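You operate a simulated robot arm through the tools that you are given. There is no shell and no other tool.

You run a simulated robot arm. Do the job below in one go: nothing can be reset, and whatever is moved stays where it is left.

JOB
Close the open pot, wipe the smear, draw the plate back, lock the stop.
Fine: wipe with the blue pad and put it back; the stop stays at its mark. Set down upright: blue pad. What is to be rubbed or washed off counts as gone when no trace of it is left.

The check looks at the end state, three seconds after you hand in, the way a careful person would. Anything else that was tipped, shoved, dropped, spilled or broken makes it a failure.

ROBOT AND FRAMES
A 6-joint arm with a two-finger parallel gripper, fixed in place. Base frame: the origin is at the foot of the arm, x ahead of it, y to its left, z up; the work surface is at about z = 0.918. Units: m, degrees, N and s.
With the tool pointing down near the work surface it reaches from about 0.22 to 0.62 m from the base axis. Its first joint turns from -66.0 to 66.0 degrees. Payload 2.7 kg.
The tool frame sits at the grasp point between the pads (the TCP): z along the fingers, y along the line on which they close. The tips reach 0.023 m beyond it. Largest opening 0.094 m; finger width 0.038, thickness 0.01; the body of the gripper, 0.054 by 0.096 m, starts 0.039 m behind the TCP.
Orientation is that of the tool frame in the base frame, as a unit quaternion [w, x, y, z]. With the fingers straight down and closing along the base's y, the tool's x points along the base's -x, its y along +y and its z along -z.

CONTROLS
- The arm moves only by the tool send_rows. Its argument "increments" is a list of rows, each a list of 7 numbers: the shift along the tool's x, y, z in m, then the turn, a rotation vector about the tool's x, y, z in degrees, then the closure, from 0 (fully open) to 1 (shut). In form: [[x, y, z, wx, wy, wz, grip], ...]. A call has 1 to 20 rows; each row shifts and turns the commanded pose from where the row before left it, along the tool's axes as they then stand. A row lasts 0.2 s, in which the tool goes at most 0.05 m and 8.6 degrees; a call with a longer step from one row to the next is refused whole, and so is a gripper value outside its range. A pose out of reach is approached as far as the arm can. The call stops where the force on the tool passes 70 N (or 10 N more than at its start, if that is more) or the arm is blocked; 0.2 s more then pass. Each finger travels about 0.045 m/s and halts on what it meets, pressing with about 28 N; the grip force reading is that of the motor and also rises with nothing between the fingers. The clock runs only during rows and for 0.2 s after the last one: add rows that do not move to give the fingers time. The reply holds the time, the measured pose of the TCP, the force on the tool along the base axes, the opening and the grip force, in the units named above and with some noise, with the torque about the TCP (base axes, N m) and any sound that the robot's microphone picked up.
- Cameras (640 x 400 px; columns grow to the right, rows downward): "scene" is fixed at [0.0982, -0.4591, 1.412]; the picture's right is [0.47, -0.88, 0.00], its down [-0.43, -0.23, -0.87] and it looks along [0.77, 0.41, -0.49] (base axes); focal length 216 px, centre (320, 200). "wrist" rides on the gripper at [0.086, 0.016, -0.074] in the tool frame; the picture's right is [-0.18, 0.98, 0.00], its down [-0.58, -0.11, -0.81] and it looks along [-0.79, -0.15, 0.59] (tool axes); focal length 243 px, centre (320, 200). There is no depth. A picture from a camera that has moved, and an enlarged one, comes with that camera's place and axes in the base frame and with its lens.
- camera(camera): a new picture of that camera. It takes no simulated time.
- close_up(camera, box): a new picture of the part [left, top, right, bottom] of that camera's present view, enlarged. It takes no simulated time.
- job_done(): hands the job in; it is judged then, once.

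Places have to be worked out from the pictures, the camera data and where the tool is seen. Open the gripper and draw the arm clear of the work before you hand the job in, unless the task says otherwise.

The tools are called after ">>>" by a JSON object that holds its "fn" and its "kwargs". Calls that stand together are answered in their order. send_rows: Moves the arm, as the interface text tells. Its arguments: {"type":"object","properties":{"increments":{"type":"array"}},"required":["increments"]} The other tools are called the same way: camera (camera) takes a picture; close_up (camera, box) takes an enlarged picture of a part of a camera's view; job_done () hands the job in.

At the start:

```text
t: 0.0
tcp_pos: [0.278, -0.2264, 1.309]
tcp_rot: [0.001, 0.0, 1.0, 0.0]
wrist_force: [0.4, 0.4, 0.0]
ft_torque: [-0.02, -0.04, -0.04]
finger_gap: 0.0937
finger_force: 0.1
```

scene: 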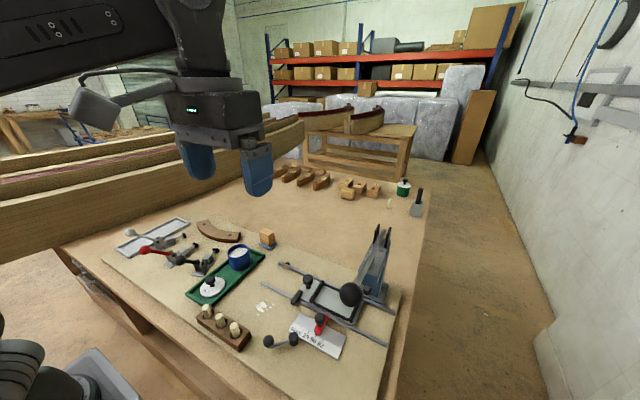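
wrist: 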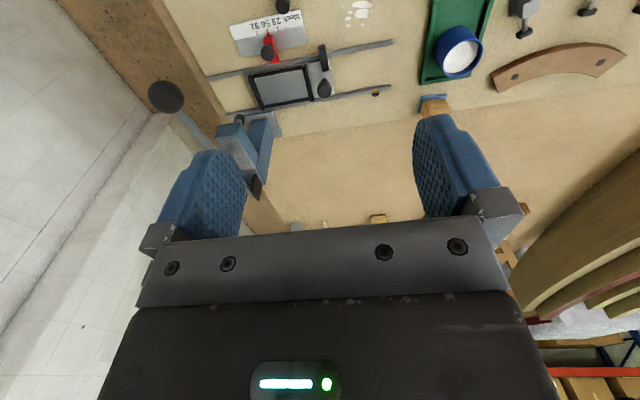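

I'll look at the work area enlarged before moving anything.

>>> {"fn": "close_up", "kwargs": {"camera": "scene", "box": [240, 220, 420, 370]}}

>>> {"fn": "close_up", "kwargs": {"camera": "scene", "box": [100, 200, 290, 360]}}

>>> {"fn": "close_up", "kwargs": {"camera": "wrist", "box": [140, 0, 400, 160]}}

>>> {"fn": "close_up", "kwargs": {"camera": "wrist", "box": [380, 0, 640, 160]}}

```text
2.67 times, centred on (330, 295) of scene
camera zoom: at [0.0982, -0.4591, 1.412], right [0.47, -0.88, 0.0], down [-0.43, -0.23, -0.87], along [0.77, 0.41, -0.49], focal length 576 px, centre (293, -53)
```

zoom: 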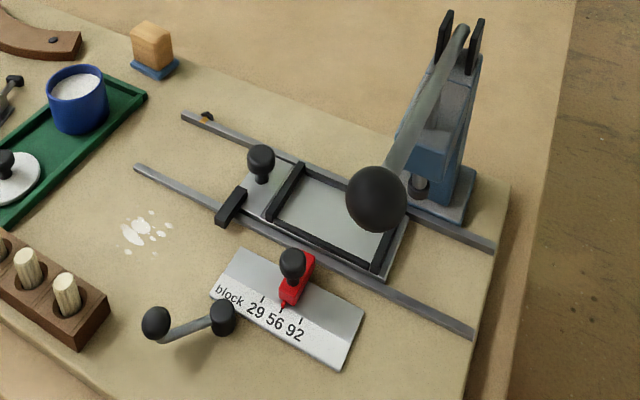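

```text
2.50 times, centred on (195, 280) of scene
camera zoom: at [0.0982, -0.4591, 1.412], right [0.47, -0.88, 0.0], down [-0.43, -0.23, -0.87], along [0.77, 0.41, -0.49], focal length 540 px, centre (632, 0)
```

zoom: 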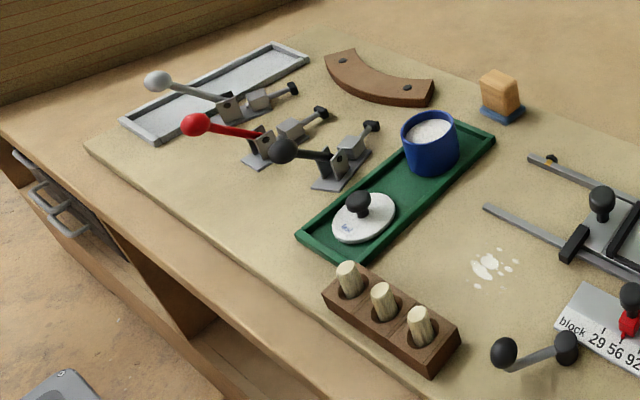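

```text
2.46 times, centred on (270, 80) of wrist
camera zoom: at [0.1919, -0.2091, 1.3845], right [0.18, 0.98, 0.0], down [0.58, -0.11, 0.81], along [0.79, -0.15, -0.59], focal length 597 px, centre (443, 495)
```

zoom: 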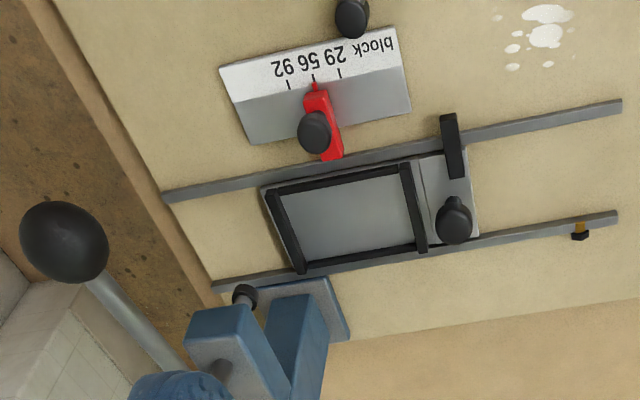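

```text
2.46 times, centred on (510, 80) of wrist
camera zoom: at [0.1919, -0.2091, 1.3845], right [0.18, 0.98, 0.0], down [0.58, -0.11, 0.81], along [0.79, -0.15, -0.59], focal length 597 px, centre (-148, 495)
```

zoom: 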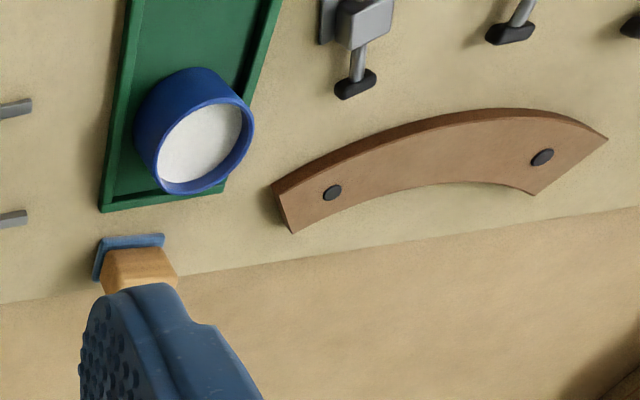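

The rails run along base y at about x≈0.386 and 0.468, with the sliding plate between them and the red stop at about (0.35,-0.325). I tilt the wrist to get a steeper view of that area.

>>> {"fn": "send_rows", "kwargs": {"increments": [[0, 0, 0, 0, 8, 0, 0], [0, 0, 0, 0, 8, 0, 0], [0, 0, 0, 0, 8, 0, 0], [0, 0, 0, 0, 0, 0, 0]]}}

```text
t: 1.0
tcp_pos: [0.2633, -0.2265, 1.2656]
tcp_rot: [-0.208, -0.001, 0.978, -0.001]
wrist_force: [0.4, 0.6, 0.5]
ft_torque: [0.01, -0.02, 0.0]
finger_gap: 0.0938
finger_force: 0.1
out of reach, approached as far as the arm can: row 2, 3
```

>>> {"fn": "camera", "kwargs": {"camera": "wrist"}}

>>> {"fn": "camera", "kwargs": {"camera": "scene"}}

```text
taken
camera wrist: at [0.2158, -0.2094, 1.3691], right [0.17, 0.98, -0.08], down [0.86, -0.11, 0.5], along [0.48, -0.15, -0.86], focal length 243 px, centre (320, 200)
```

wrist: 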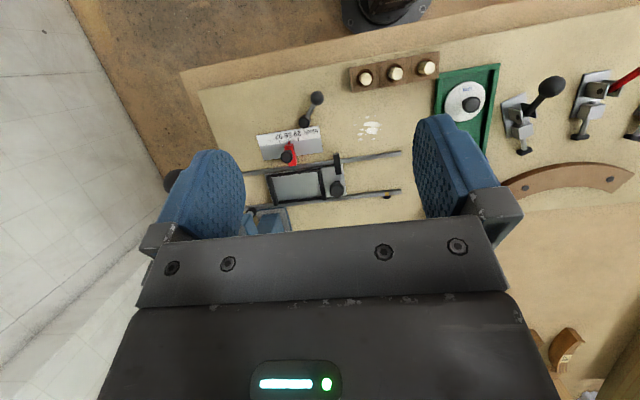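

```text
taken
```

scene: 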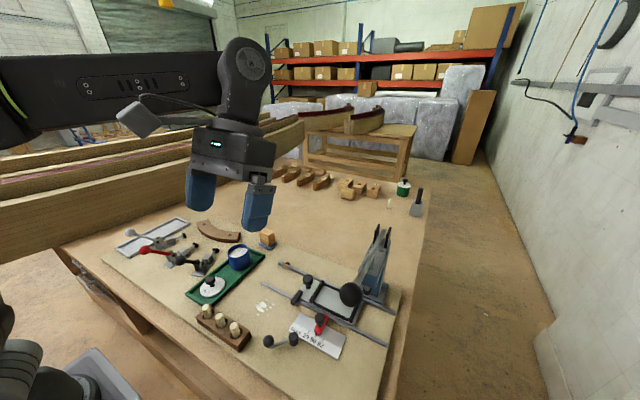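

The tilted view works; I go lower for closer detail, well above everything on the bench.

>>> {"fn": "send_rows", "kwargs": {"increments": [[-0.013, 0, 0.03, 0, 0, 0, 0], [-0.013, 0, 0.03, 0, 0, 0, 0], [-0.013, 0, 0.03, 0, 0, 0, 0], [-0.013, 0, 0.03, 0, 0, 0, 0], [0, 0, 0, 0, 0, 0, 0]]}}

>>> {"fn": "close_up", "kwargs": {"camera": "wrist", "box": [120, 40, 440, 240]}}

>>> {"fn": "camera", "kwargs": {"camera": "wrist"}}

```text
t: 2.2
tcp_pos: [0.2606, -0.2265, 1.1323]
tcp_rot: [-0.209, 0.0, 0.978, 0.0]
wrist_force: [-0.2, 0.0, 0.2]
ft_torque: [0.0, 0.0, -0.03]
finger_gap: 0.094
finger_force: 0.1
```

```text
2.00 times, centred on (280, 140) of wrist
camera zoom: at [0.2127, -0.2096, 1.2373], right [0.17, 0.98, -0.07], down [0.86, -0.11, 0.5], along [0.48, -0.15, -0.86], focal length 485 px, centre (400, 320)
```

zoom: 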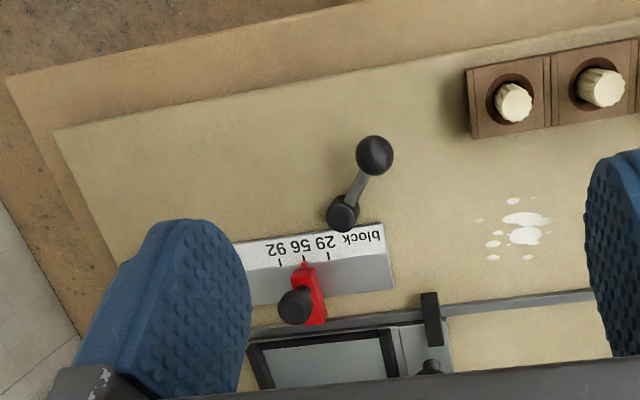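

```text
taken
camera wrist: at [0.2127, -0.2096, 1.2373], right [0.17, 0.98, -0.07], down [0.86, -0.11, 0.5], along [0.48, -0.15, -0.86], focal length 243 px, centre (320, 200)
```

wrist: 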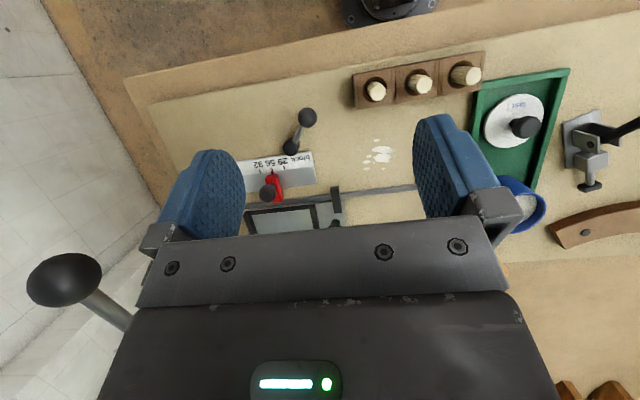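

Close-ups render sharply, so I zoom in on the stop, lever, plate handle and press.

>>> {"fn": "close_up", "kwargs": {"camera": "wrist", "box": [235, 95, 355, 240]}}

>>> {"fn": "close_up", "kwargs": {"camera": "scene", "box": [255, 300, 355, 365]}}

>>> {"fn": "close_up", "kwargs": {"camera": "scene", "box": [265, 250, 365, 315]}}

>>> {"fn": "close_up", "kwargs": {"camera": "scene", "box": [320, 220, 420, 320]}}

>>> {"fn": "close_up", "kwargs": {"camera": "scene", "box": [180, 225, 290, 305]}}

>>> {"fn": "close_up", "kwargs": {"camera": "scene", "box": [100, 205, 230, 290]}}

```text
2.76 times, centred on (295, 168) of wrist
camera zoom: at [0.2127, -0.2096, 1.2373], right [0.17, 0.98, -0.07], down [0.86, -0.11, 0.5], along [0.48, -0.15, -0.86], focal length 669 px, centre (389, 290)
```

zoom: 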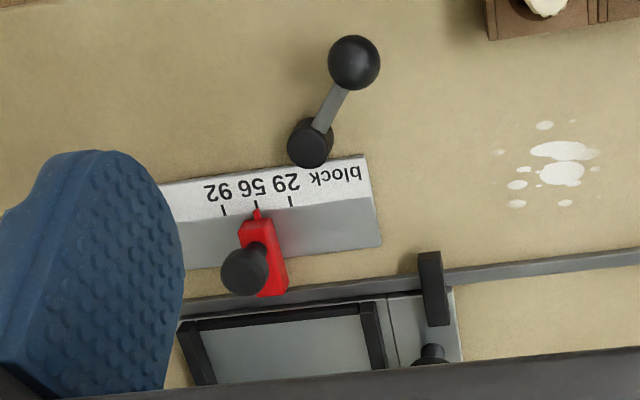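

```text
6.15 times, centred on (305, 332) of scene
camera zoom: at [0.0982, -0.4591, 1.412], right [0.47, -0.88, 0.0], down [-0.43, -0.23, -0.87], along [0.77, 0.41, -0.49], focal length 1330 px, centre (412, -615)
```

zoom: 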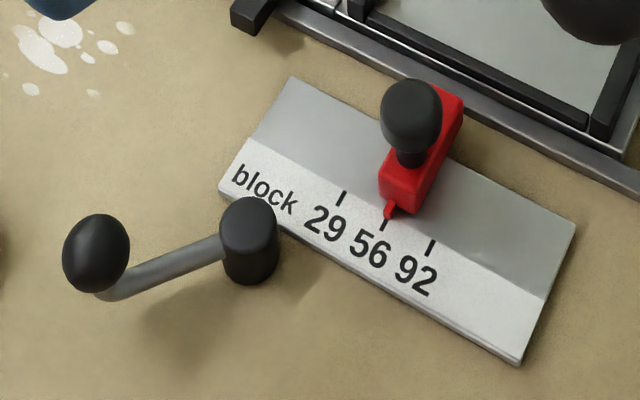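

```text
6.15 times, centred on (315, 282) of scene
camera zoom: at [0.0982, -0.4591, 1.412], right [0.47, -0.88, 0.0], down [-0.43, -0.23, -0.87], along [0.77, 0.41, -0.49], focal length 1330 px, centre (351, -308)
```

zoom: 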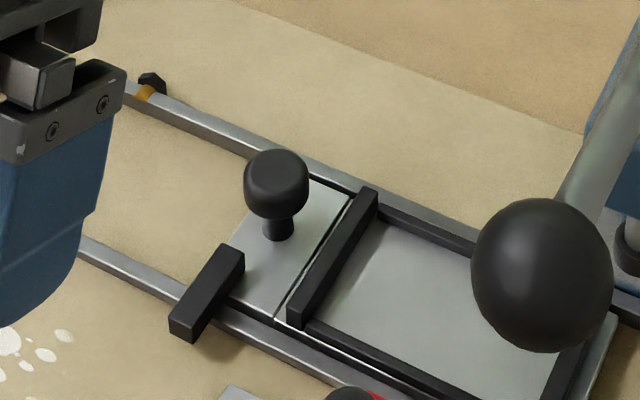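

```text
4.00 times, centred on (370, 270) of scene
camera zoom: at [0.0982, -0.4591, 1.412], right [0.47, -0.88, 0.0], down [-0.43, -0.23, -0.87], along [0.77, 0.41, -0.49], focal length 865 px, centre (120, -80)
```

zoom: 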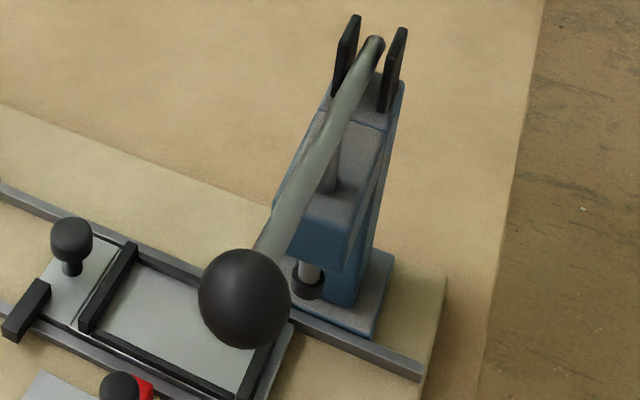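

```text
5.00 times, centred on (235, 265) of scene
camera zoom: at [0.0982, -0.4591, 1.412], right [0.47, -0.88, 0.0], down [-0.43, -0.23, -0.87], along [0.77, 0.41, -0.49], focal length 1081 px, centre (745, -125)
```

zoom: 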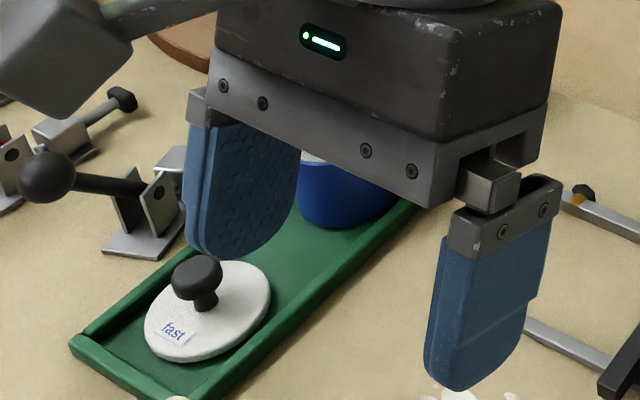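

```text
4.71 times, centred on (165, 248) of scene
camera zoom: at [0.0982, -0.4591, 1.412], right [0.47, -0.88, 0.0], down [-0.43, -0.23, -0.87], along [0.77, 0.41, -0.49], focal length 1017 px, centre (1049, -24)
```

zoom: 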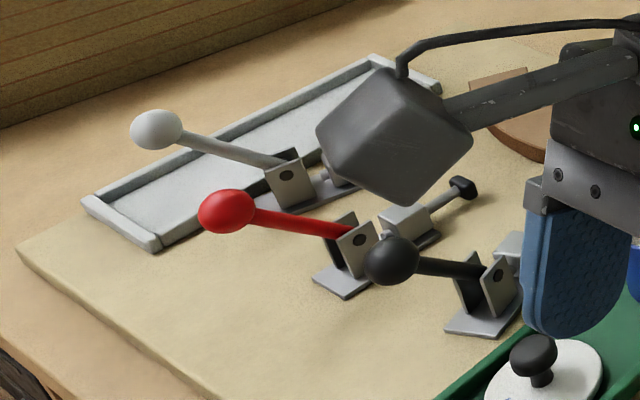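

Readings: the press-lever ball is at about (0.305,-0.40,1.137), so I keep clear of it. The pad (wooden handle, blue foot) is near (0.51,-0.04), the lid near (0.31,-0.025) and the pot near (0.40,-0.03). I move over toward the tray for a second viewpoint.

>>> {"fn": "send_rows", "kwargs": {"increments": [[0, 0.04, 0, 0, 0, 0, 0], [0, 0.04, 0, 0, 0, 0, 0], [0, 0.04, 0, 0, 0, 0, 0], [0, 0.04, 0, 0, 0, 0, 0], [0, 0.03, 0, 0, 0, 0, 0], [0, 0, 0, 0, 0, 0, 0]]}}

>>> {"fn": "camera", "kwargs": {"camera": "wrist"}}

>>> {"fn": "camera", "kwargs": {"camera": "scene"}}

```text
t: 3.6
tcp_pos: [0.2613, -0.0368, 1.1328]
tcp_rot: [-0.208, 0.001, 0.978, 0.0]
wrist_force: [0.0, 0.8, 0.4]
ft_torque: [-0.01, 0.03, 0.05]
finger_gap: 0.0941
finger_force: 0.1
```

```text
taken
camera wrist: at [0.2131, -0.0194, 1.2382], right [0.17, 0.98, -0.07], down [0.86, -0.11, 0.5], along [0.48, -0.15, -0.86], focal length 243 px, centre (320, 200)
```

wrist: 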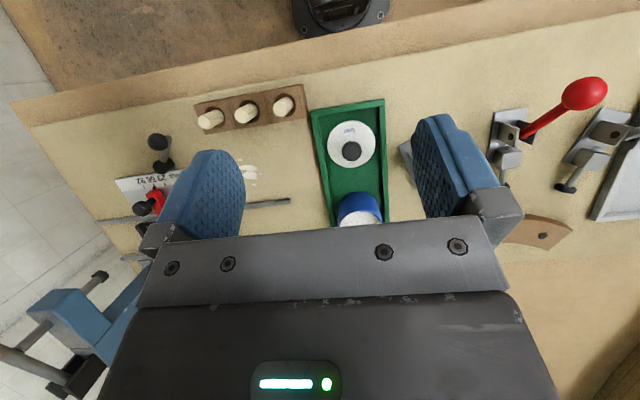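

```text
taken
```

scene: 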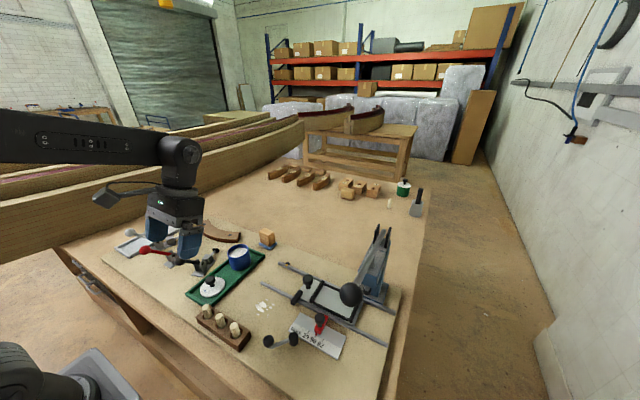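

The lid and pot are both in view, so I take close-ups from both cameras to triangulate.

>>> {"fn": "close_up", "kwargs": {"camera": "wrist", "box": [290, 90, 410, 230]}}

>>> {"fn": "close_up", "kwargs": {"camera": "scene", "box": [180, 220, 300, 310]}}

>>> {"fn": "close_up", "kwargs": {"camera": "wrist", "box": [30, 100, 330, 260]}}

```text
2.86 times, centred on (350, 160) of wrist
camera zoom: at [0.2131, -0.0194, 1.2382], right [0.17, 0.98, -0.07], down [0.86, -0.11, 0.5], along [0.48, -0.15, -0.86], focal length 693 px, centre (234, 314)
```

zoom: 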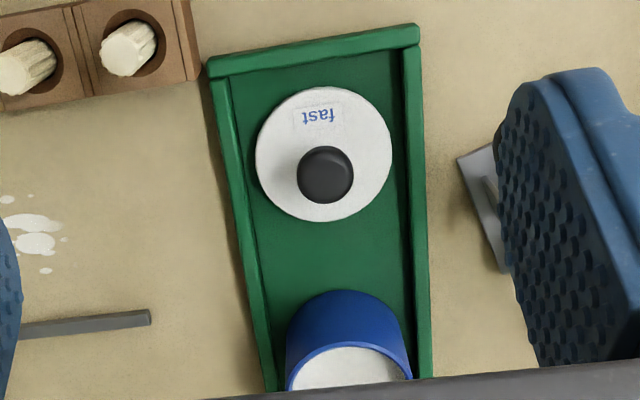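

```text
4.44 times, centred on (240, 265) of scene
camera zoom: at [0.0982, -0.4591, 1.412], right [0.47, -0.88, 0.0], down [-0.43, -0.23, -0.87], along [0.77, 0.41, -0.49], focal length 961 px, centre (676, -89)
```

zoom: 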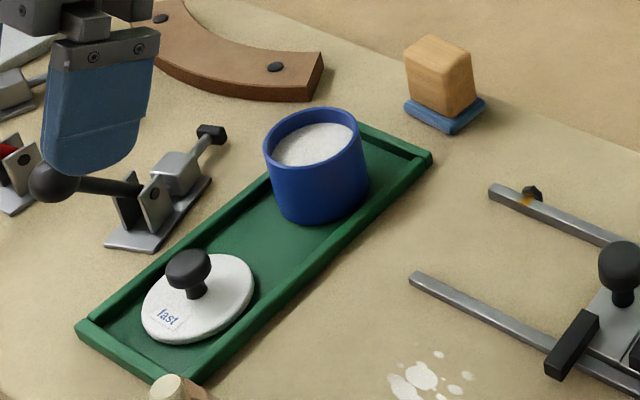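

```text
2.13 times, centred on (180, 180) of wrist
camera zoom: at [0.2131, -0.0194, 1.2382], right [0.17, 0.98, -0.07], down [0.86, -0.11, 0.5], along [0.48, -0.15, -0.86], focal length 518 px, centre (619, 243)
```

zoom: 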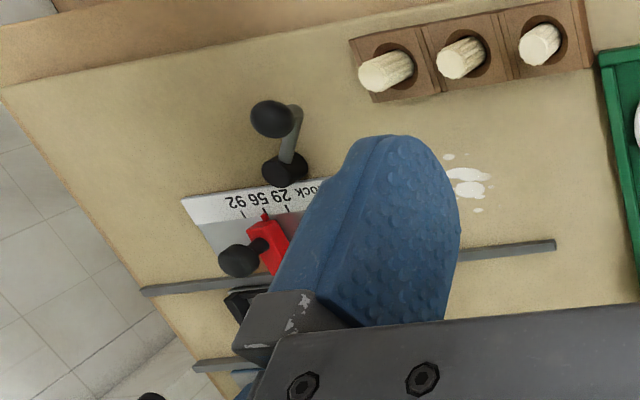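

Triangulated: lid knob at about (0.3095,-0.019,0.95), about 25 mm across, with a 62 mm lid. I bring the tool vertical and hover above the knob with the fingers half open.

>>> {"fn": "send_rows", "kwargs": {"increments": [[0, 0, 0, 0, -8, 0, 0.45], [0, 0, 0, 0, -8, 0, 0.45], [0, 0, 0, 0, -8, 0, 0.45], [-0.024, 0.009, 0.03, 0, 0, 0, 0.45], [-0.024, 0.0084, 0.03, 0, 0, 0, 0.45], [0, 0, 0.023, 0, 0, 0, 0.45], [0, 0, 0, 0, 0, 0, 0.45]]}}

>>> {"fn": "camera", "kwargs": {"camera": "wrist"}}

>>> {"fn": "close_up", "kwargs": {"camera": "scene", "box": [160, 200, 300, 310]}}

```text
t: 5.2
tcp_pos: [0.3106, -0.0189, 1.0532]
tcp_rot: [0.0, -0.001, 1.0, 0.0]
wrist_force: [-0.1, 0.6, -0.6]
ft_torque: [0.02, -0.02, -0.02]
finger_gap: 0.0515
finger_force: 0.1
```

```text
taken
camera wrist: at [0.2252, -0.0019, 1.1285], right [0.18, 0.98, 0.0], down [0.58, -0.11, 0.81], along [0.79, -0.15, -0.59], focal length 243 px, centre (320, 200)
```

wrist: 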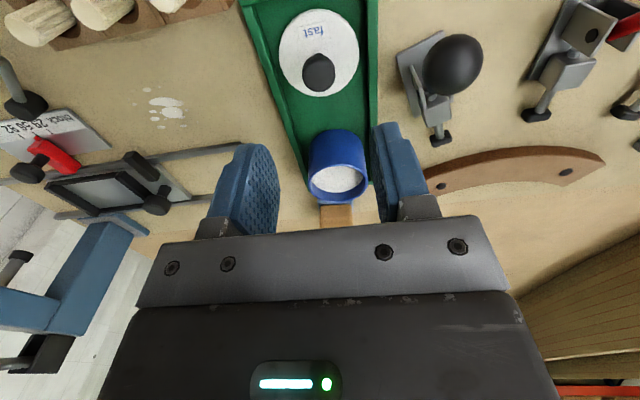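

```text
3.64 times, centred on (230, 255) of scene
camera zoom: at [0.0982, -0.4591, 1.412], right [0.47, -0.88, 0.0], down [-0.43, -0.23, -0.87], along [0.77, 0.41, -0.49], focal length 786 px, centre (647, 0)
```

zoom: 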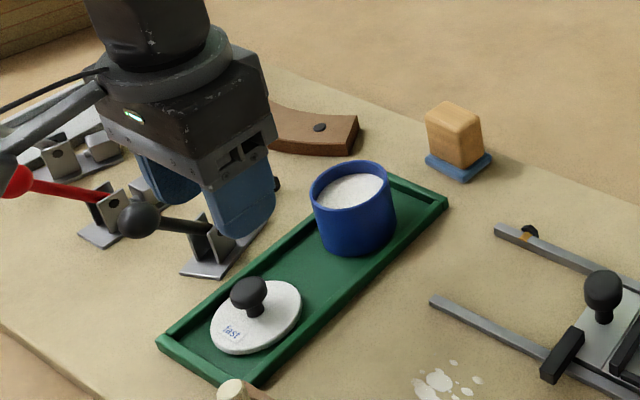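

The pot and pad are visible now; I zoom in for their positions.

>>> {"fn": "close_up", "kwargs": {"camera": "wrist", "box": [270, 110, 390, 235]}}

>>> {"fn": "close_up", "kwargs": {"camera": "wrist", "box": [250, 0, 390, 110]}}

>>> {"fn": "close_up", "kwargs": {"camera": "scene", "box": [210, 225, 290, 280]}}

```text
3.20 times, centred on (330, 172) of wrist
camera zoom: at [0.2252, -0.0019, 1.1285], right [0.18, 0.98, 0.0], down [0.58, -0.11, 0.81], along [0.79, -0.15, -0.59], focal length 776 px, centre (288, 288)
```

zoom: 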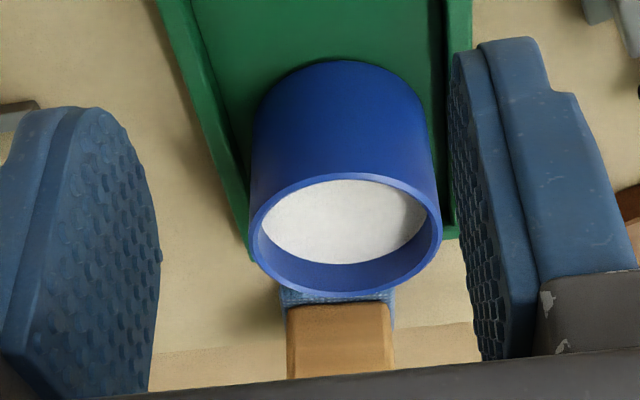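

```text
3.64 times, centred on (320, 55) of wrist
camera zoom: at [0.2252, -0.0019, 1.1285], right [0.18, 0.98, 0.0], down [0.58, -0.11, 0.81], along [0.79, -0.15, -0.59], focal length 882 px, centre (320, 727)
```

zoom: 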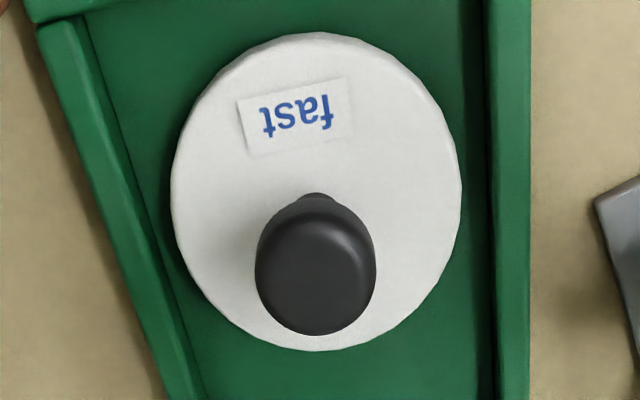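

```text
7.27 times, centred on (250, 252) of scene
camera zoom: at [0.0982, -0.4591, 1.412], right [0.47, -0.88, 0.0], down [-0.43, -0.23, -0.87], along [0.77, 0.41, -0.49], focal length 1572 px, centre (829, -182)
```

zoom: 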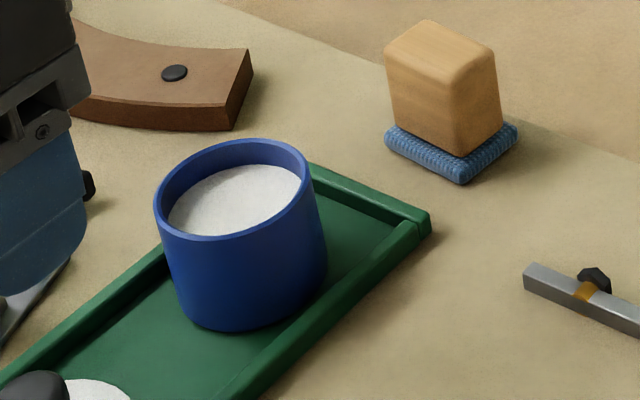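

Rim centre is (0.4115,-0.019,0.970) and the lid/knob axis is about (0.3085,-0.0185). I descend on the knob and close.

>>> {"fn": "send_rows", "kwargs": {"increments": [[0.001, 0, 0.03, 0, 0, 0, 0.45], [0.001, 0, 0.03, 0, 0, 0, 0.45], [0, 0, 0.018, 0, 0, 0, 0.45], [0, 0, 0.01, 0, 0, 0, 0.45], [0, 0, 0, 0, 0, 0, 0.45]]}}

>>> {"fn": "camera", "kwargs": {"camera": "wrist"}}

>>> {"fn": "close_up", "kwargs": {"camera": "scene", "box": [170, 230, 270, 310]}}

```text
t: 6.4
tcp_pos: [0.3089, -0.0209, 0.9634]
tcp_rot: [0.0, 0.0, 1.0, 0.001]
wrist_force: [-0.5, 0.1, -0.2]
ft_torque: [-0.01, -0.01, 0.0]
finger_gap: 0.0516
finger_force: 0.1
```

```text
taken
camera wrist: at [0.2221, -0.002, 1.0387], right [0.18, 0.98, 0.0], down [0.58, -0.11, 0.81], along [0.79, -0.15, -0.59], focal length 243 px, centre (320, 200)
```

wrist: 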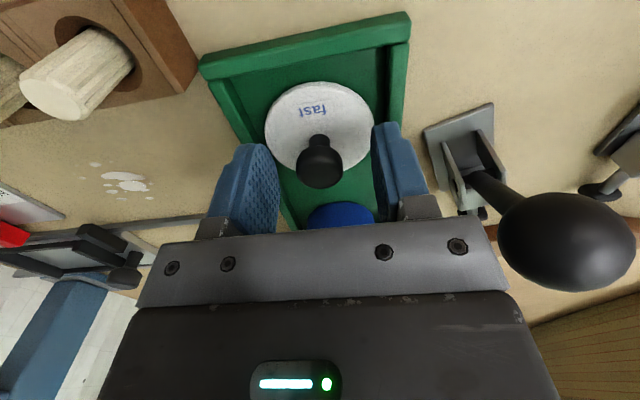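

```text
5.00 times, centred on (220, 270) of scene
camera zoom: at [0.0982, -0.4591, 1.412], right [0.47, -0.88, 0.0], down [-0.43, -0.23, -0.87], along [0.77, 0.41, -0.49], focal length 1081 px, centre (820, -150)
```

zoom: 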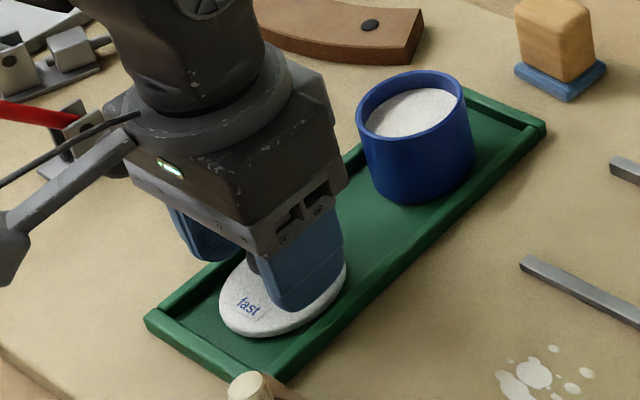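

The knob sits centred between the fingers. I drop 3 mm more and close on it.

>>> {"fn": "send_rows", "kwargs": {"increments": [[0.001, 0, 0.003, 0, 0, 0, 0.45], [0, 0, 0, 0, 0, 0, 0.7], [0, 0, 0, 0, 0, 0, 0.9], [0, 0, 0, 0, 0, 0, 0.9], [0, 0, 0, 0, 0, 0, 0.9], [0, 0, 0, 0, 0, 0, 0.9]]}}

```text
t: 7.8
tcp_pos: [0.3064, -0.0183, 0.9609]
tcp_rot: [0.0, 0.001, 1.0, -0.001]
wrist_force: [0.6, 0.2, 0.5]
ft_torque: [0.02, 0.0, 0.0]
finger_gap: 0.0215
finger_force: 28.8
```

Gripped at 21.5 mm. I lift the lid and check it hangs level.

>>> {"fn": "send_rows", "kwargs": {"increments": [[0, 0, -0.02, 0, 0, 0, 0.9], [0, 0, -0.035, 0, 0, 0, 0.9], [0, 0, -0.035, 0, 0, 0, 0.9], [0, 0, 0, 0, 0, 0, 0.9]]}}

>>> {"fn": "camera", "kwargs": {"camera": "wrist"}}

>>> {"fn": "close_up", "kwargs": {"camera": "scene", "box": [170, 210, 290, 300]}}

```text
t: 8.8
tcp_pos: [0.3086, -0.0196, 1.0501]
tcp_rot: [0.0, 0.0, 1.0, 0.0]
wrist_force: [0.3, -1.0, -0.5]
ft_torque: [-0.02, 0.0, 0.03]
finger_gap: 0.0216
finger_force: 27.6
```

```text
taken
camera wrist: at [0.2226, -0.0023, 1.1259], right [0.18, 0.98, 0.0], down [0.58, -0.11, 0.81], along [0.79, -0.15, -0.59], focal length 243 px, centre (320, 200)
```

wrist: 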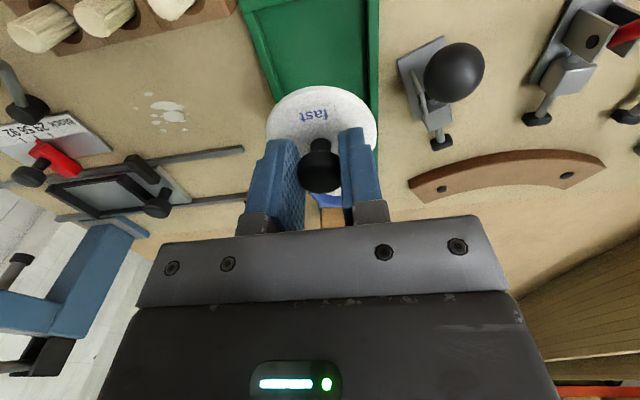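

```text
4.44 times, centred on (230, 255) of scene
camera zoom: at [0.0982, -0.4591, 1.412], right [0.47, -0.88, 0.0], down [-0.43, -0.23, -0.87], along [0.77, 0.41, -0.49], focal length 961 px, centre (720, -44)
```

zoom: 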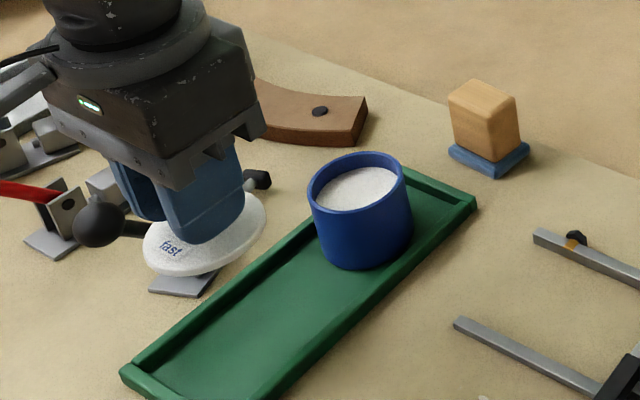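

The lid hangs level, with its top about 37 mm below the TCP and its centre on the TCP axis to within 2 mm. I move over the pot, slightly higher.

>>> {"fn": "send_rows", "kwargs": {"increments": [[-0.02, 0, -0.01, 0, 0, 0, 0.9], [-0.04, 0, 0, 0, 0, 0, 0.9], [-0.03, 0, 0, 0, 0, 0, 0.9], [-0.0125, 0, 0, 0, 0, 0, 0.9], [0, 0, 0, 0, 0, 0, 0.9]]}}

>>> {"fn": "camera", "kwargs": {"camera": "wrist"}}

>>> {"fn": "close_up", "kwargs": {"camera": "scene", "box": [190, 210, 290, 290]}}

```text
t: 10.0
tcp_pos: [0.4117, -0.0203, 1.0593]
tcp_rot: [0.0, 0.0, 1.0, -0.001]
wrist_force: [-0.3, -0.1, 0.0]
ft_torque: [0.0, 0.0, -0.04]
finger_gap: 0.0219
finger_force: 27.8
```

```text
taken
camera wrist: at [0.326, -0.0027, 1.1349], right [0.18, 0.98, 0.0], down [0.58, -0.11, 0.81], along [0.79, -0.15, -0.59], focal length 243 px, centre (320, 200)
```

wrist: 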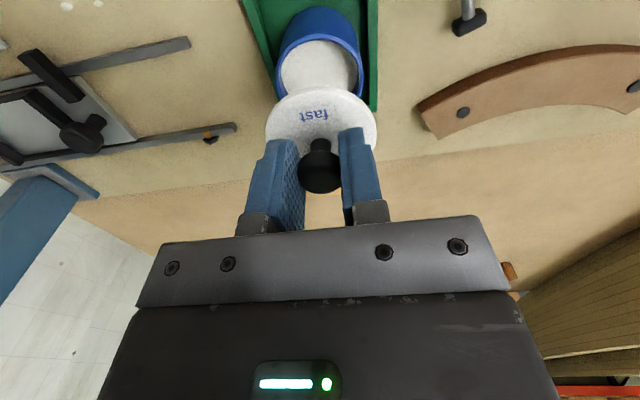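

```text
5.00 times, centred on (240, 250) of scene
camera zoom: at [0.0982, -0.4591, 1.412], right [0.47, -0.88, 0.0], down [-0.43, -0.23, -0.87], along [0.77, 0.41, -0.49], focal length 1081 px, centre (720, -50)
```

zoom: 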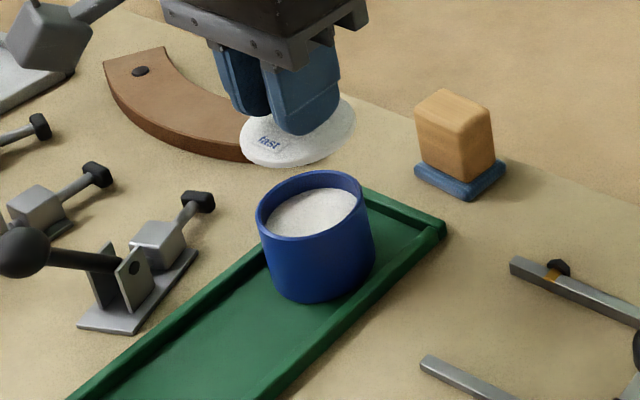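

Lateral alignment looks good. I lower to just above the rim and check.

>>> {"fn": "send_rows", "kwargs": {"increments": [[0, 0.0005, 0.02, 0, 0, 0, 0.9], [0, 0, 0.015, 0, 0, 0, 0.9], [0, 0, 0.004, 0, 0, 0, 0.9], [0, 0, 0, 0, 0, 0, 0.9]]}}

>>> {"fn": "close_up", "kwargs": {"camera": "wrist", "box": [240, 20, 400, 220]}}

>>> {"fn": "close_up", "kwargs": {"camera": "scene", "box": [210, 225, 270, 280]}}

```text
t: 11.0
tcp_pos: [0.4114, -0.0197, 1.0197]
tcp_rot: [0.001, -0.001, 1.0, 0.0]
wrist_force: [0.3, -0.5, -0.2]
ft_torque: [0.01, -0.02, -0.01]
finger_gap: 0.0216
finger_force: 28.2
```

```text
2.00 times, centred on (320, 120) of wrist
camera zoom: at [0.326, -0.0023, 1.0962], right [0.18, 0.98, 0.0], down [0.58, -0.11, 0.81], along [0.79, -0.15, -0.59], focal length 485 px, centre (320, 360)
```

zoom: 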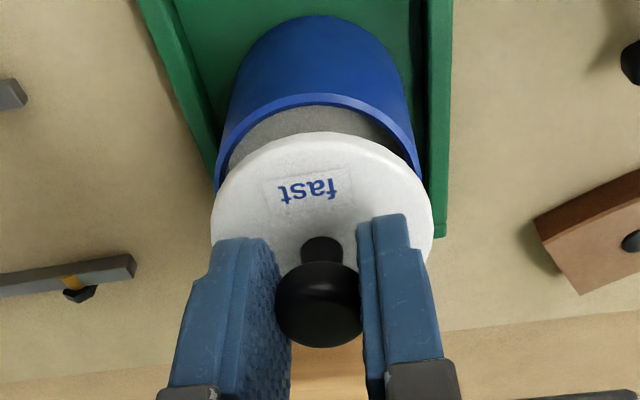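

```text
7.27 times, centred on (240, 252) of scene
camera zoom: at [0.0982, -0.4591, 1.412], right [0.47, -0.88, 0.0], down [-0.43, -0.23, -0.87], along [0.77, 0.41, -0.49], focal length 1572 px, centre (902, -182)
```

zoom: 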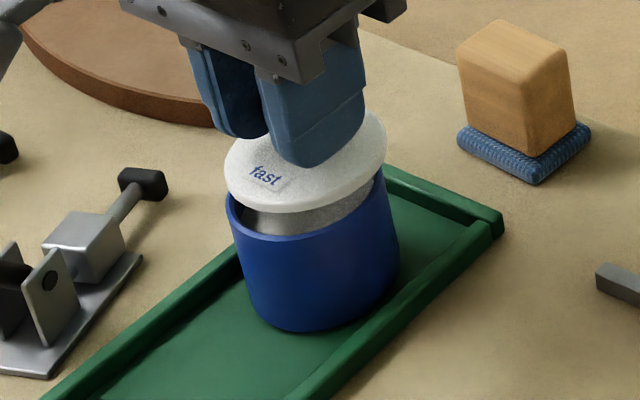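

Lid and rim look concentric within about 2 mm. I lower in small steps, watching the force.

>>> {"fn": "send_rows", "kwargs": {"increments": [[0, 0, 0.004, 0, 0, 0, 0.9], [0, 0, 0.003, 0, 0, 0, 0.9], [0, 0, 0, 0, 0, 0, 0.9]]}}

>>> {"fn": "close_up", "kwargs": {"camera": "wrist", "box": [240, 20, 400, 220]}}

>>> {"fn": "close_up", "kwargs": {"camera": "scene", "box": [210, 225, 270, 280]}}

```text
t: 11.8
tcp_pos: [0.4096, -0.0194, 1.0139]
tcp_rot: [0.0, 0.0, 1.0, 0.0]
wrist_force: [0.3, 0.0, -0.2]
ft_torque: [-0.01, 0.03, 0.01]
finger_gap: 0.0214
finger_force: 28.5
```

```text
2.00 times, centred on (320, 120) of wrist
camera zoom: at [0.3254, -0.0023, 1.0896], right [0.18, 0.98, 0.0], down [0.58, -0.11, 0.81], along [0.79, -0.15, -0.59], focal length 485 px, centre (320, 360)
```

zoom: 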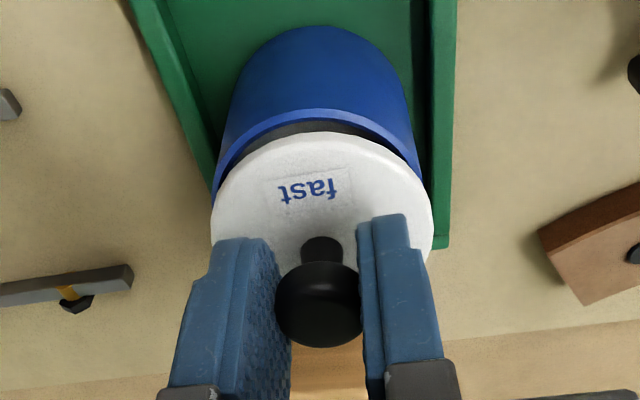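

```text
7.27 times, centred on (240, 252) of scene
camera zoom: at [0.0982, -0.4591, 1.412], right [0.47, -0.88, 0.0], down [-0.43, -0.23, -0.87], along [0.77, 0.41, -0.49], focal length 1572 px, centre (902, -182)
```

zoom: 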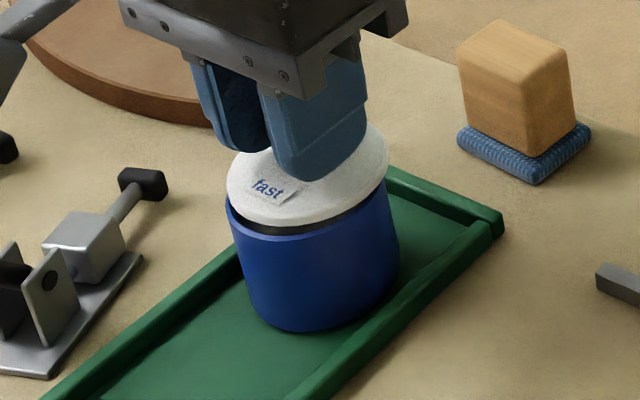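

About 4–5 mm remain. I shift 1 mm toward the base and keep lowering gently.

>>> {"fn": "send_rows", "kwargs": {"increments": [[0.001, 0, 0.002, 0, 0, 0, 0.9], [0, 0, 0.0015, 0, 0, 0, 0.9], [0, 0, 0, 0, 0, 0, 0.9]]}}

>>> {"fn": "close_up", "kwargs": {"camera": "wrist", "box": [240, 20, 400, 220]}}

>>> {"fn": "close_up", "kwargs": {"camera": "scene", "box": [215, 235, 260, 275]}}

```text
t: 12.6
tcp_pos: [0.4099, -0.0199, 1.0122]
tcp_rot: [0.002, 0.0, 1.0, 0.0]
wrist_force: [-4.9, -1.5, 16.9]
ft_torque: [-0.01, -0.11, -0.01]
finger_gap: 0.0216
finger_force: 28.6
```

```text
2.00 times, centred on (320, 120) of wrist
camera zoom: at [0.3243, -0.0024, 1.0873], right [0.18, 0.98, 0.0], down [0.58, -0.11, 0.81], along [0.79, -0.15, -0.59], focal length 485 px, centre (320, 360)
```

zoom: 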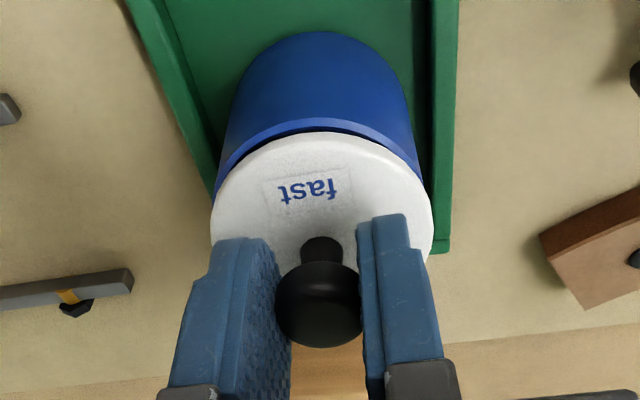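

```text
10.00 times, centred on (238, 255) of scene
camera zoom: at [0.0978, -0.4591, 1.412], right [0.47, -0.88, 0.0], down [-0.43, -0.23, -0.87], along [0.77, 0.41, -0.49], focal length 2162 px, centre (1145, -350)
```

zoom: 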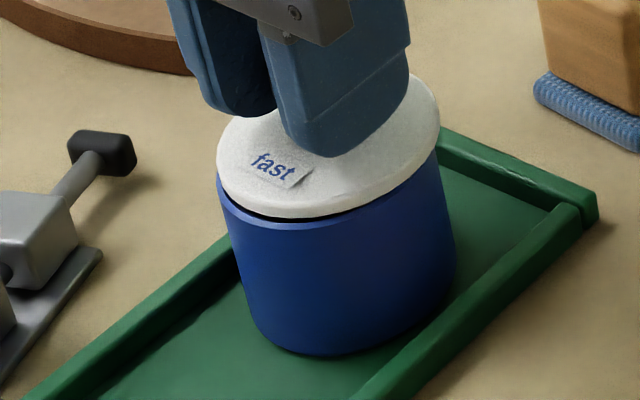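

Contact with a reaction toward -x and rim showing on the near side: the lid sits about 2–3 mm too far in +x. I lift slightly, shift -x, and lower again.

>>> {"fn": "send_rows", "kwargs": {"increments": [[0, 0, -0.003, 0, 0, 0, 0.9], [0.0025, 0, 0, 0, 0, 0, 0.9], [0, 0, 0.0025, 0, 0, 0, 0.9], [0, 0, 0, 0, 0, 0, 0.9]]}}

>>> {"fn": "close_up", "kwargs": {"camera": "wrist", "box": [240, 20, 400, 220]}}

>>> {"fn": "close_up", "kwargs": {"camera": "scene", "box": [215, 235, 260, 275]}}

```text
t: 13.6
tcp_pos: [0.4064, -0.0203, 1.0118]
tcp_rot: [0.001, 0.0, 1.0, 0.0]
wrist_force: [-0.7, -1.6, 1.9]
ft_torque: [0.01, 0.02, -0.02]
finger_gap: 0.0217
finger_force: 28.5
```

```text
2.00 times, centred on (320, 120) of wrist
camera zoom: at [0.3216, -0.0018, 1.0867], right [0.18, 0.98, 0.0], down [0.58, -0.11, 0.81], along [0.79, -0.15, -0.59], focal length 485 px, centre (320, 360)
```

zoom: 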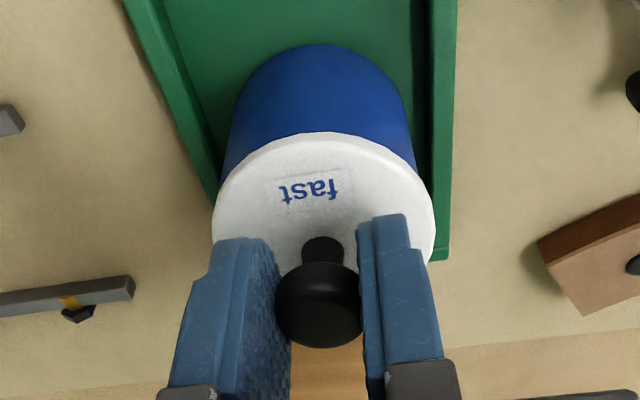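

```text
10.00 times, centred on (238, 255) of scene
camera zoom: at [0.0979, -0.4591, 1.412], right [0.47, -0.88, 0.0], down [-0.43, -0.23, -0.87], along [0.77, 0.41, -0.49], focal length 2162 px, centre (1145, -350)
```

zoom: 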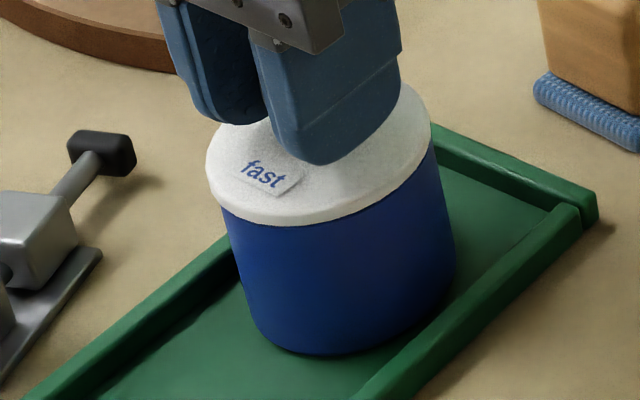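

Now the lid covers the rim but seems 2–3 mm too far in +y. I lift a little, shift -2 mm in y, and lower.

>>> {"fn": "send_rows", "kwargs": {"increments": [[0, 0, -0.003, 0, 0, 0, 0.9], [0, -0.002, 0, 0, 0, 0, 0.9], [0, 0, 0.003, 0, 0, 0, 0.9], [0, 0, 0, 0, 0, 0, 0.9]]}}

>>> {"fn": "close_up", "kwargs": {"camera": "wrist", "box": [240, 20, 400, 220]}}

>>> {"fn": "close_up", "kwargs": {"camera": "scene", "box": [215, 235, 260, 275]}}

```text
t: 14.6
tcp_pos: [0.4079, -0.021, 1.012]
tcp_rot: [0.0, 0.0, 1.0, 0.0]
wrist_force: [-5.0, 2.3, 13.8]
ft_torque: [-0.22, 0.12, -0.06]
finger_gap: 0.0218
finger_force: 27.9
```

```text
2.00 times, centred on (320, 120) of wrist
camera zoom: at [0.3219, -0.0041, 1.0874], right [0.18, 0.98, 0.0], down [0.58, -0.11, 0.81], along [0.79, -0.15, -0.59], focal length 485 px, centre (320, 360)
```

zoom: 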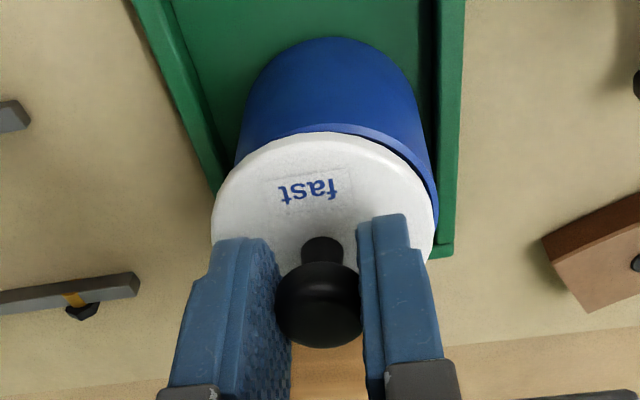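

```text
10.00 times, centred on (238, 255) of scene
camera zoom: at [0.0979, -0.459, 1.4121], right [0.47, -0.88, 0.0], down [-0.43, -0.23, -0.87], along [0.77, 0.41, -0.49], focal length 2162 px, centre (1145, -350)
```

zoom: 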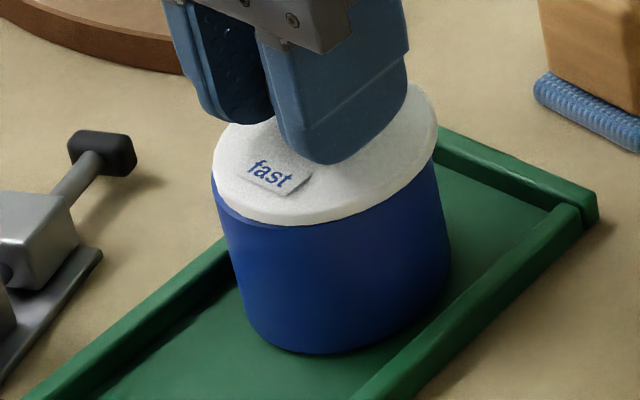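

That was the wrong way: rim now shows on the +y side. I lift and go back 2 mm in +y.

>>> {"fn": "send_rows", "kwargs": {"increments": [[0, 0, -0.005, 0, 0, 0, 0.9], [-0.0005, 0.002, 0, 0, 0, 0, 0.9], [0, 0, 0, 0, 0, 0, 0.9]]}}

>>> {"fn": "close_up", "kwargs": {"camera": "wrist", "box": [260, 60, 380, 160]}}

>>> {"fn": "close_up", "kwargs": {"camera": "scene", "box": [215, 235, 260, 275]}}

```text
t: 15.4
tcp_pos: [0.4076, -0.0184, 1.015]
tcp_rot: [0.0, 0.0, 1.0, 0.0]
wrist_force: [-0.8, -0.1, -0.7]
ft_torque: [-0.01, 0.0, 0.0]
finger_gap: 0.0219
finger_force: 28.0
```

```text
4.00 times, centred on (320, 110) of wrist
camera zoom: at [0.3219, -0.0017, 1.0918], right [0.18, 0.98, 0.0], down [0.58, -0.11, 0.81], along [0.79, -0.15, -0.59], focal length 970 px, centre (320, 560)
```

zoom: 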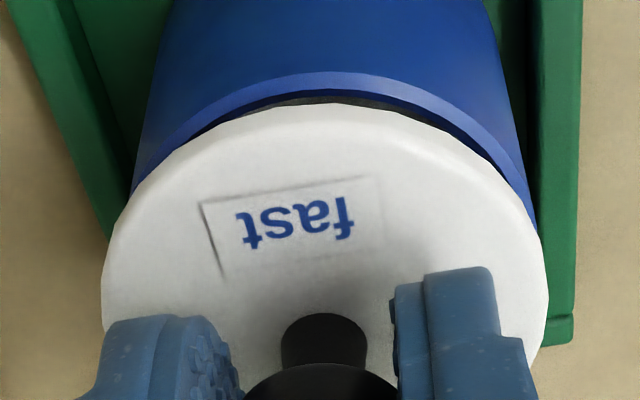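

```text
10.00 times, centred on (238, 255) of scene
camera zoom: at [0.0982, -0.4591, 1.412], right [0.47, -0.88, 0.0], down [-0.43, -0.23, -0.87], along [0.77, 0.41, -0.49], focal length 2162 px, centre (1145, -350)
```

zoom: 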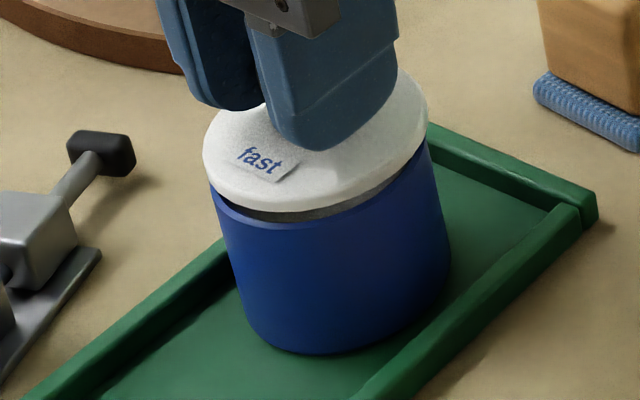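

The pot has crept about 2 mm, but lid and rim are now concentric within about 1 mm. I lower 1–2 mm at a time.

>>> {"fn": "send_rows", "kwargs": {"increments": [[0, 0, 0.003, 0, 0, 0, 0.9], [0, 0, 0.001, 0, 0, 0, 0.9], [0, 0, 0, 0, 0, 0, 0.9]]}}

>>> {"fn": "close_up", "kwargs": {"camera": "wrist", "box": [260, 60, 380, 160]}}

>>> {"fn": "close_up", "kwargs": {"camera": "scene", "box": [215, 235, 260, 275]}}

```text
t: 16.2
tcp_pos: [0.4077, -0.0188, 1.0126]
tcp_rot: [0.0, 0.0, 1.0, 0.001]
wrist_force: [-0.2, 0.0, -1.0]
ft_torque: [0.04, -0.01, -0.03]
finger_gap: 0.0219
finger_force: 27.9
```

```text
4.00 times, centred on (320, 110) of wrist
camera zoom: at [0.3217, -0.0016, 1.088], right [0.18, 0.98, 0.0], down [0.58, -0.11, 0.81], along [0.79, -0.15, -0.59], focal length 970 px, centre (320, 560)
```

zoom: 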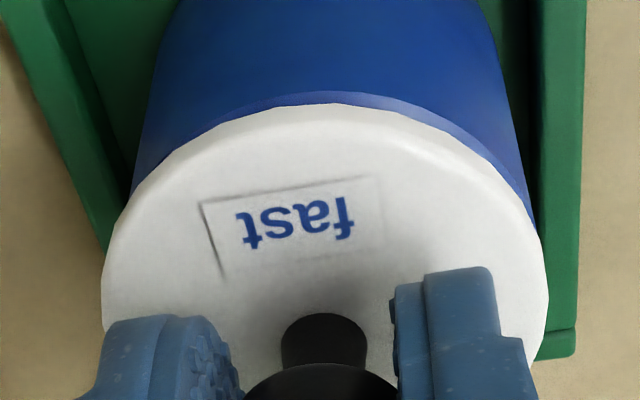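

```text
10.00 times, centred on (238, 255) of scene
camera zoom: at [0.0982, -0.4591, 1.412], right [0.47, -0.88, 0.0], down [-0.43, -0.23, -0.87], along [0.77, 0.41, -0.49], focal length 2162 px, centre (1145, -350)
```

zoom: 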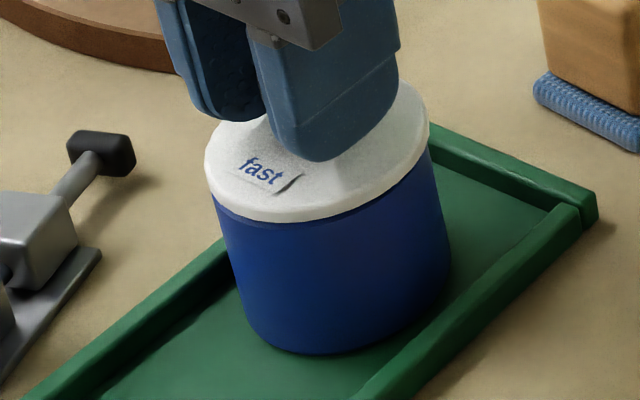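

No contact force yet and it is nearly flush, so I lower a further 1 mm and then another.

>>> {"fn": "send_rows", "kwargs": {"increments": [[0, 0, 0.001, 0, 0, 0, 0.9], [0, 0, 0, 0, 0, 0, 0.9]]}}

>>> {"fn": "send_rows", "kwargs": {"increments": [[0, 0, 0.001, 0, 0, 0, 0.9], [0, 0, 0, 0, 0, 0, 0.9]]}}

>>> {"fn": "close_up", "kwargs": {"camera": "wrist", "box": [260, 60, 380, 160]}}

>>> {"fn": "close_up", "kwargs": {"camera": "scene", "box": [215, 235, 260, 275]}}

```text
t: 16.8
tcp_pos: [0.408, -0.0193, 1.0111]
tcp_rot: [0.001, 0.0, 1.0, 0.0]
wrist_force: [-1.3, 0.6, 5.7]
ft_torque: [-0.15, -0.01, -0.02]
finger_gap: 0.0214
finger_force: 28.0
```

```text
t: 17.4
tcp_pos: [0.4086, -0.0199, 1.0105]
tcp_rot: [-0.001, 0.001, 1.0, 0.0]
wrist_force: [-1.4, 2.0, 1.1]
ft_torque: [0.05, 0.05, -0.01]
finger_gap: 0.0218
finger_force: 27.8
```

```text
4.00 times, centred on (320, 110) of wrist
camera zoom: at [0.322, -0.0015, 1.0859], right [0.18, 0.98, 0.0], down [0.58, -0.11, 0.81], along [0.79, -0.15, -0.59], focal length 970 px, centre (320, 560)
```

zoom: 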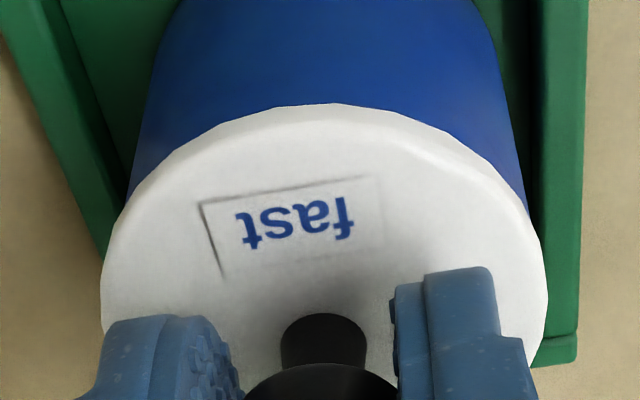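

```text
10.00 times, centred on (238, 255) of scene
camera zoom: at [0.0981, -0.459, 1.412], right [0.47, -0.88, 0.0], down [-0.43, -0.23, -0.87], along [0.77, 0.41, -0.49], focal length 2162 px, centre (1145, -350)
```

zoom: 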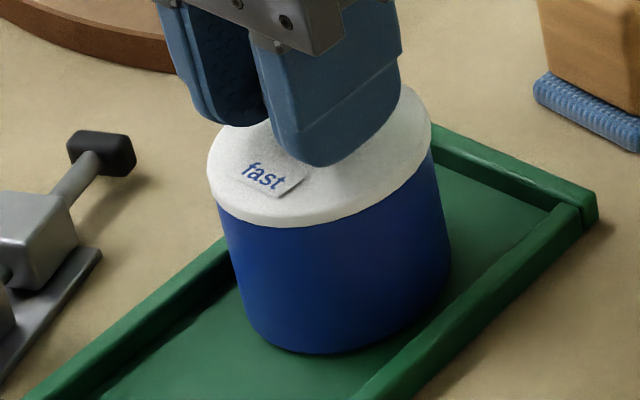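

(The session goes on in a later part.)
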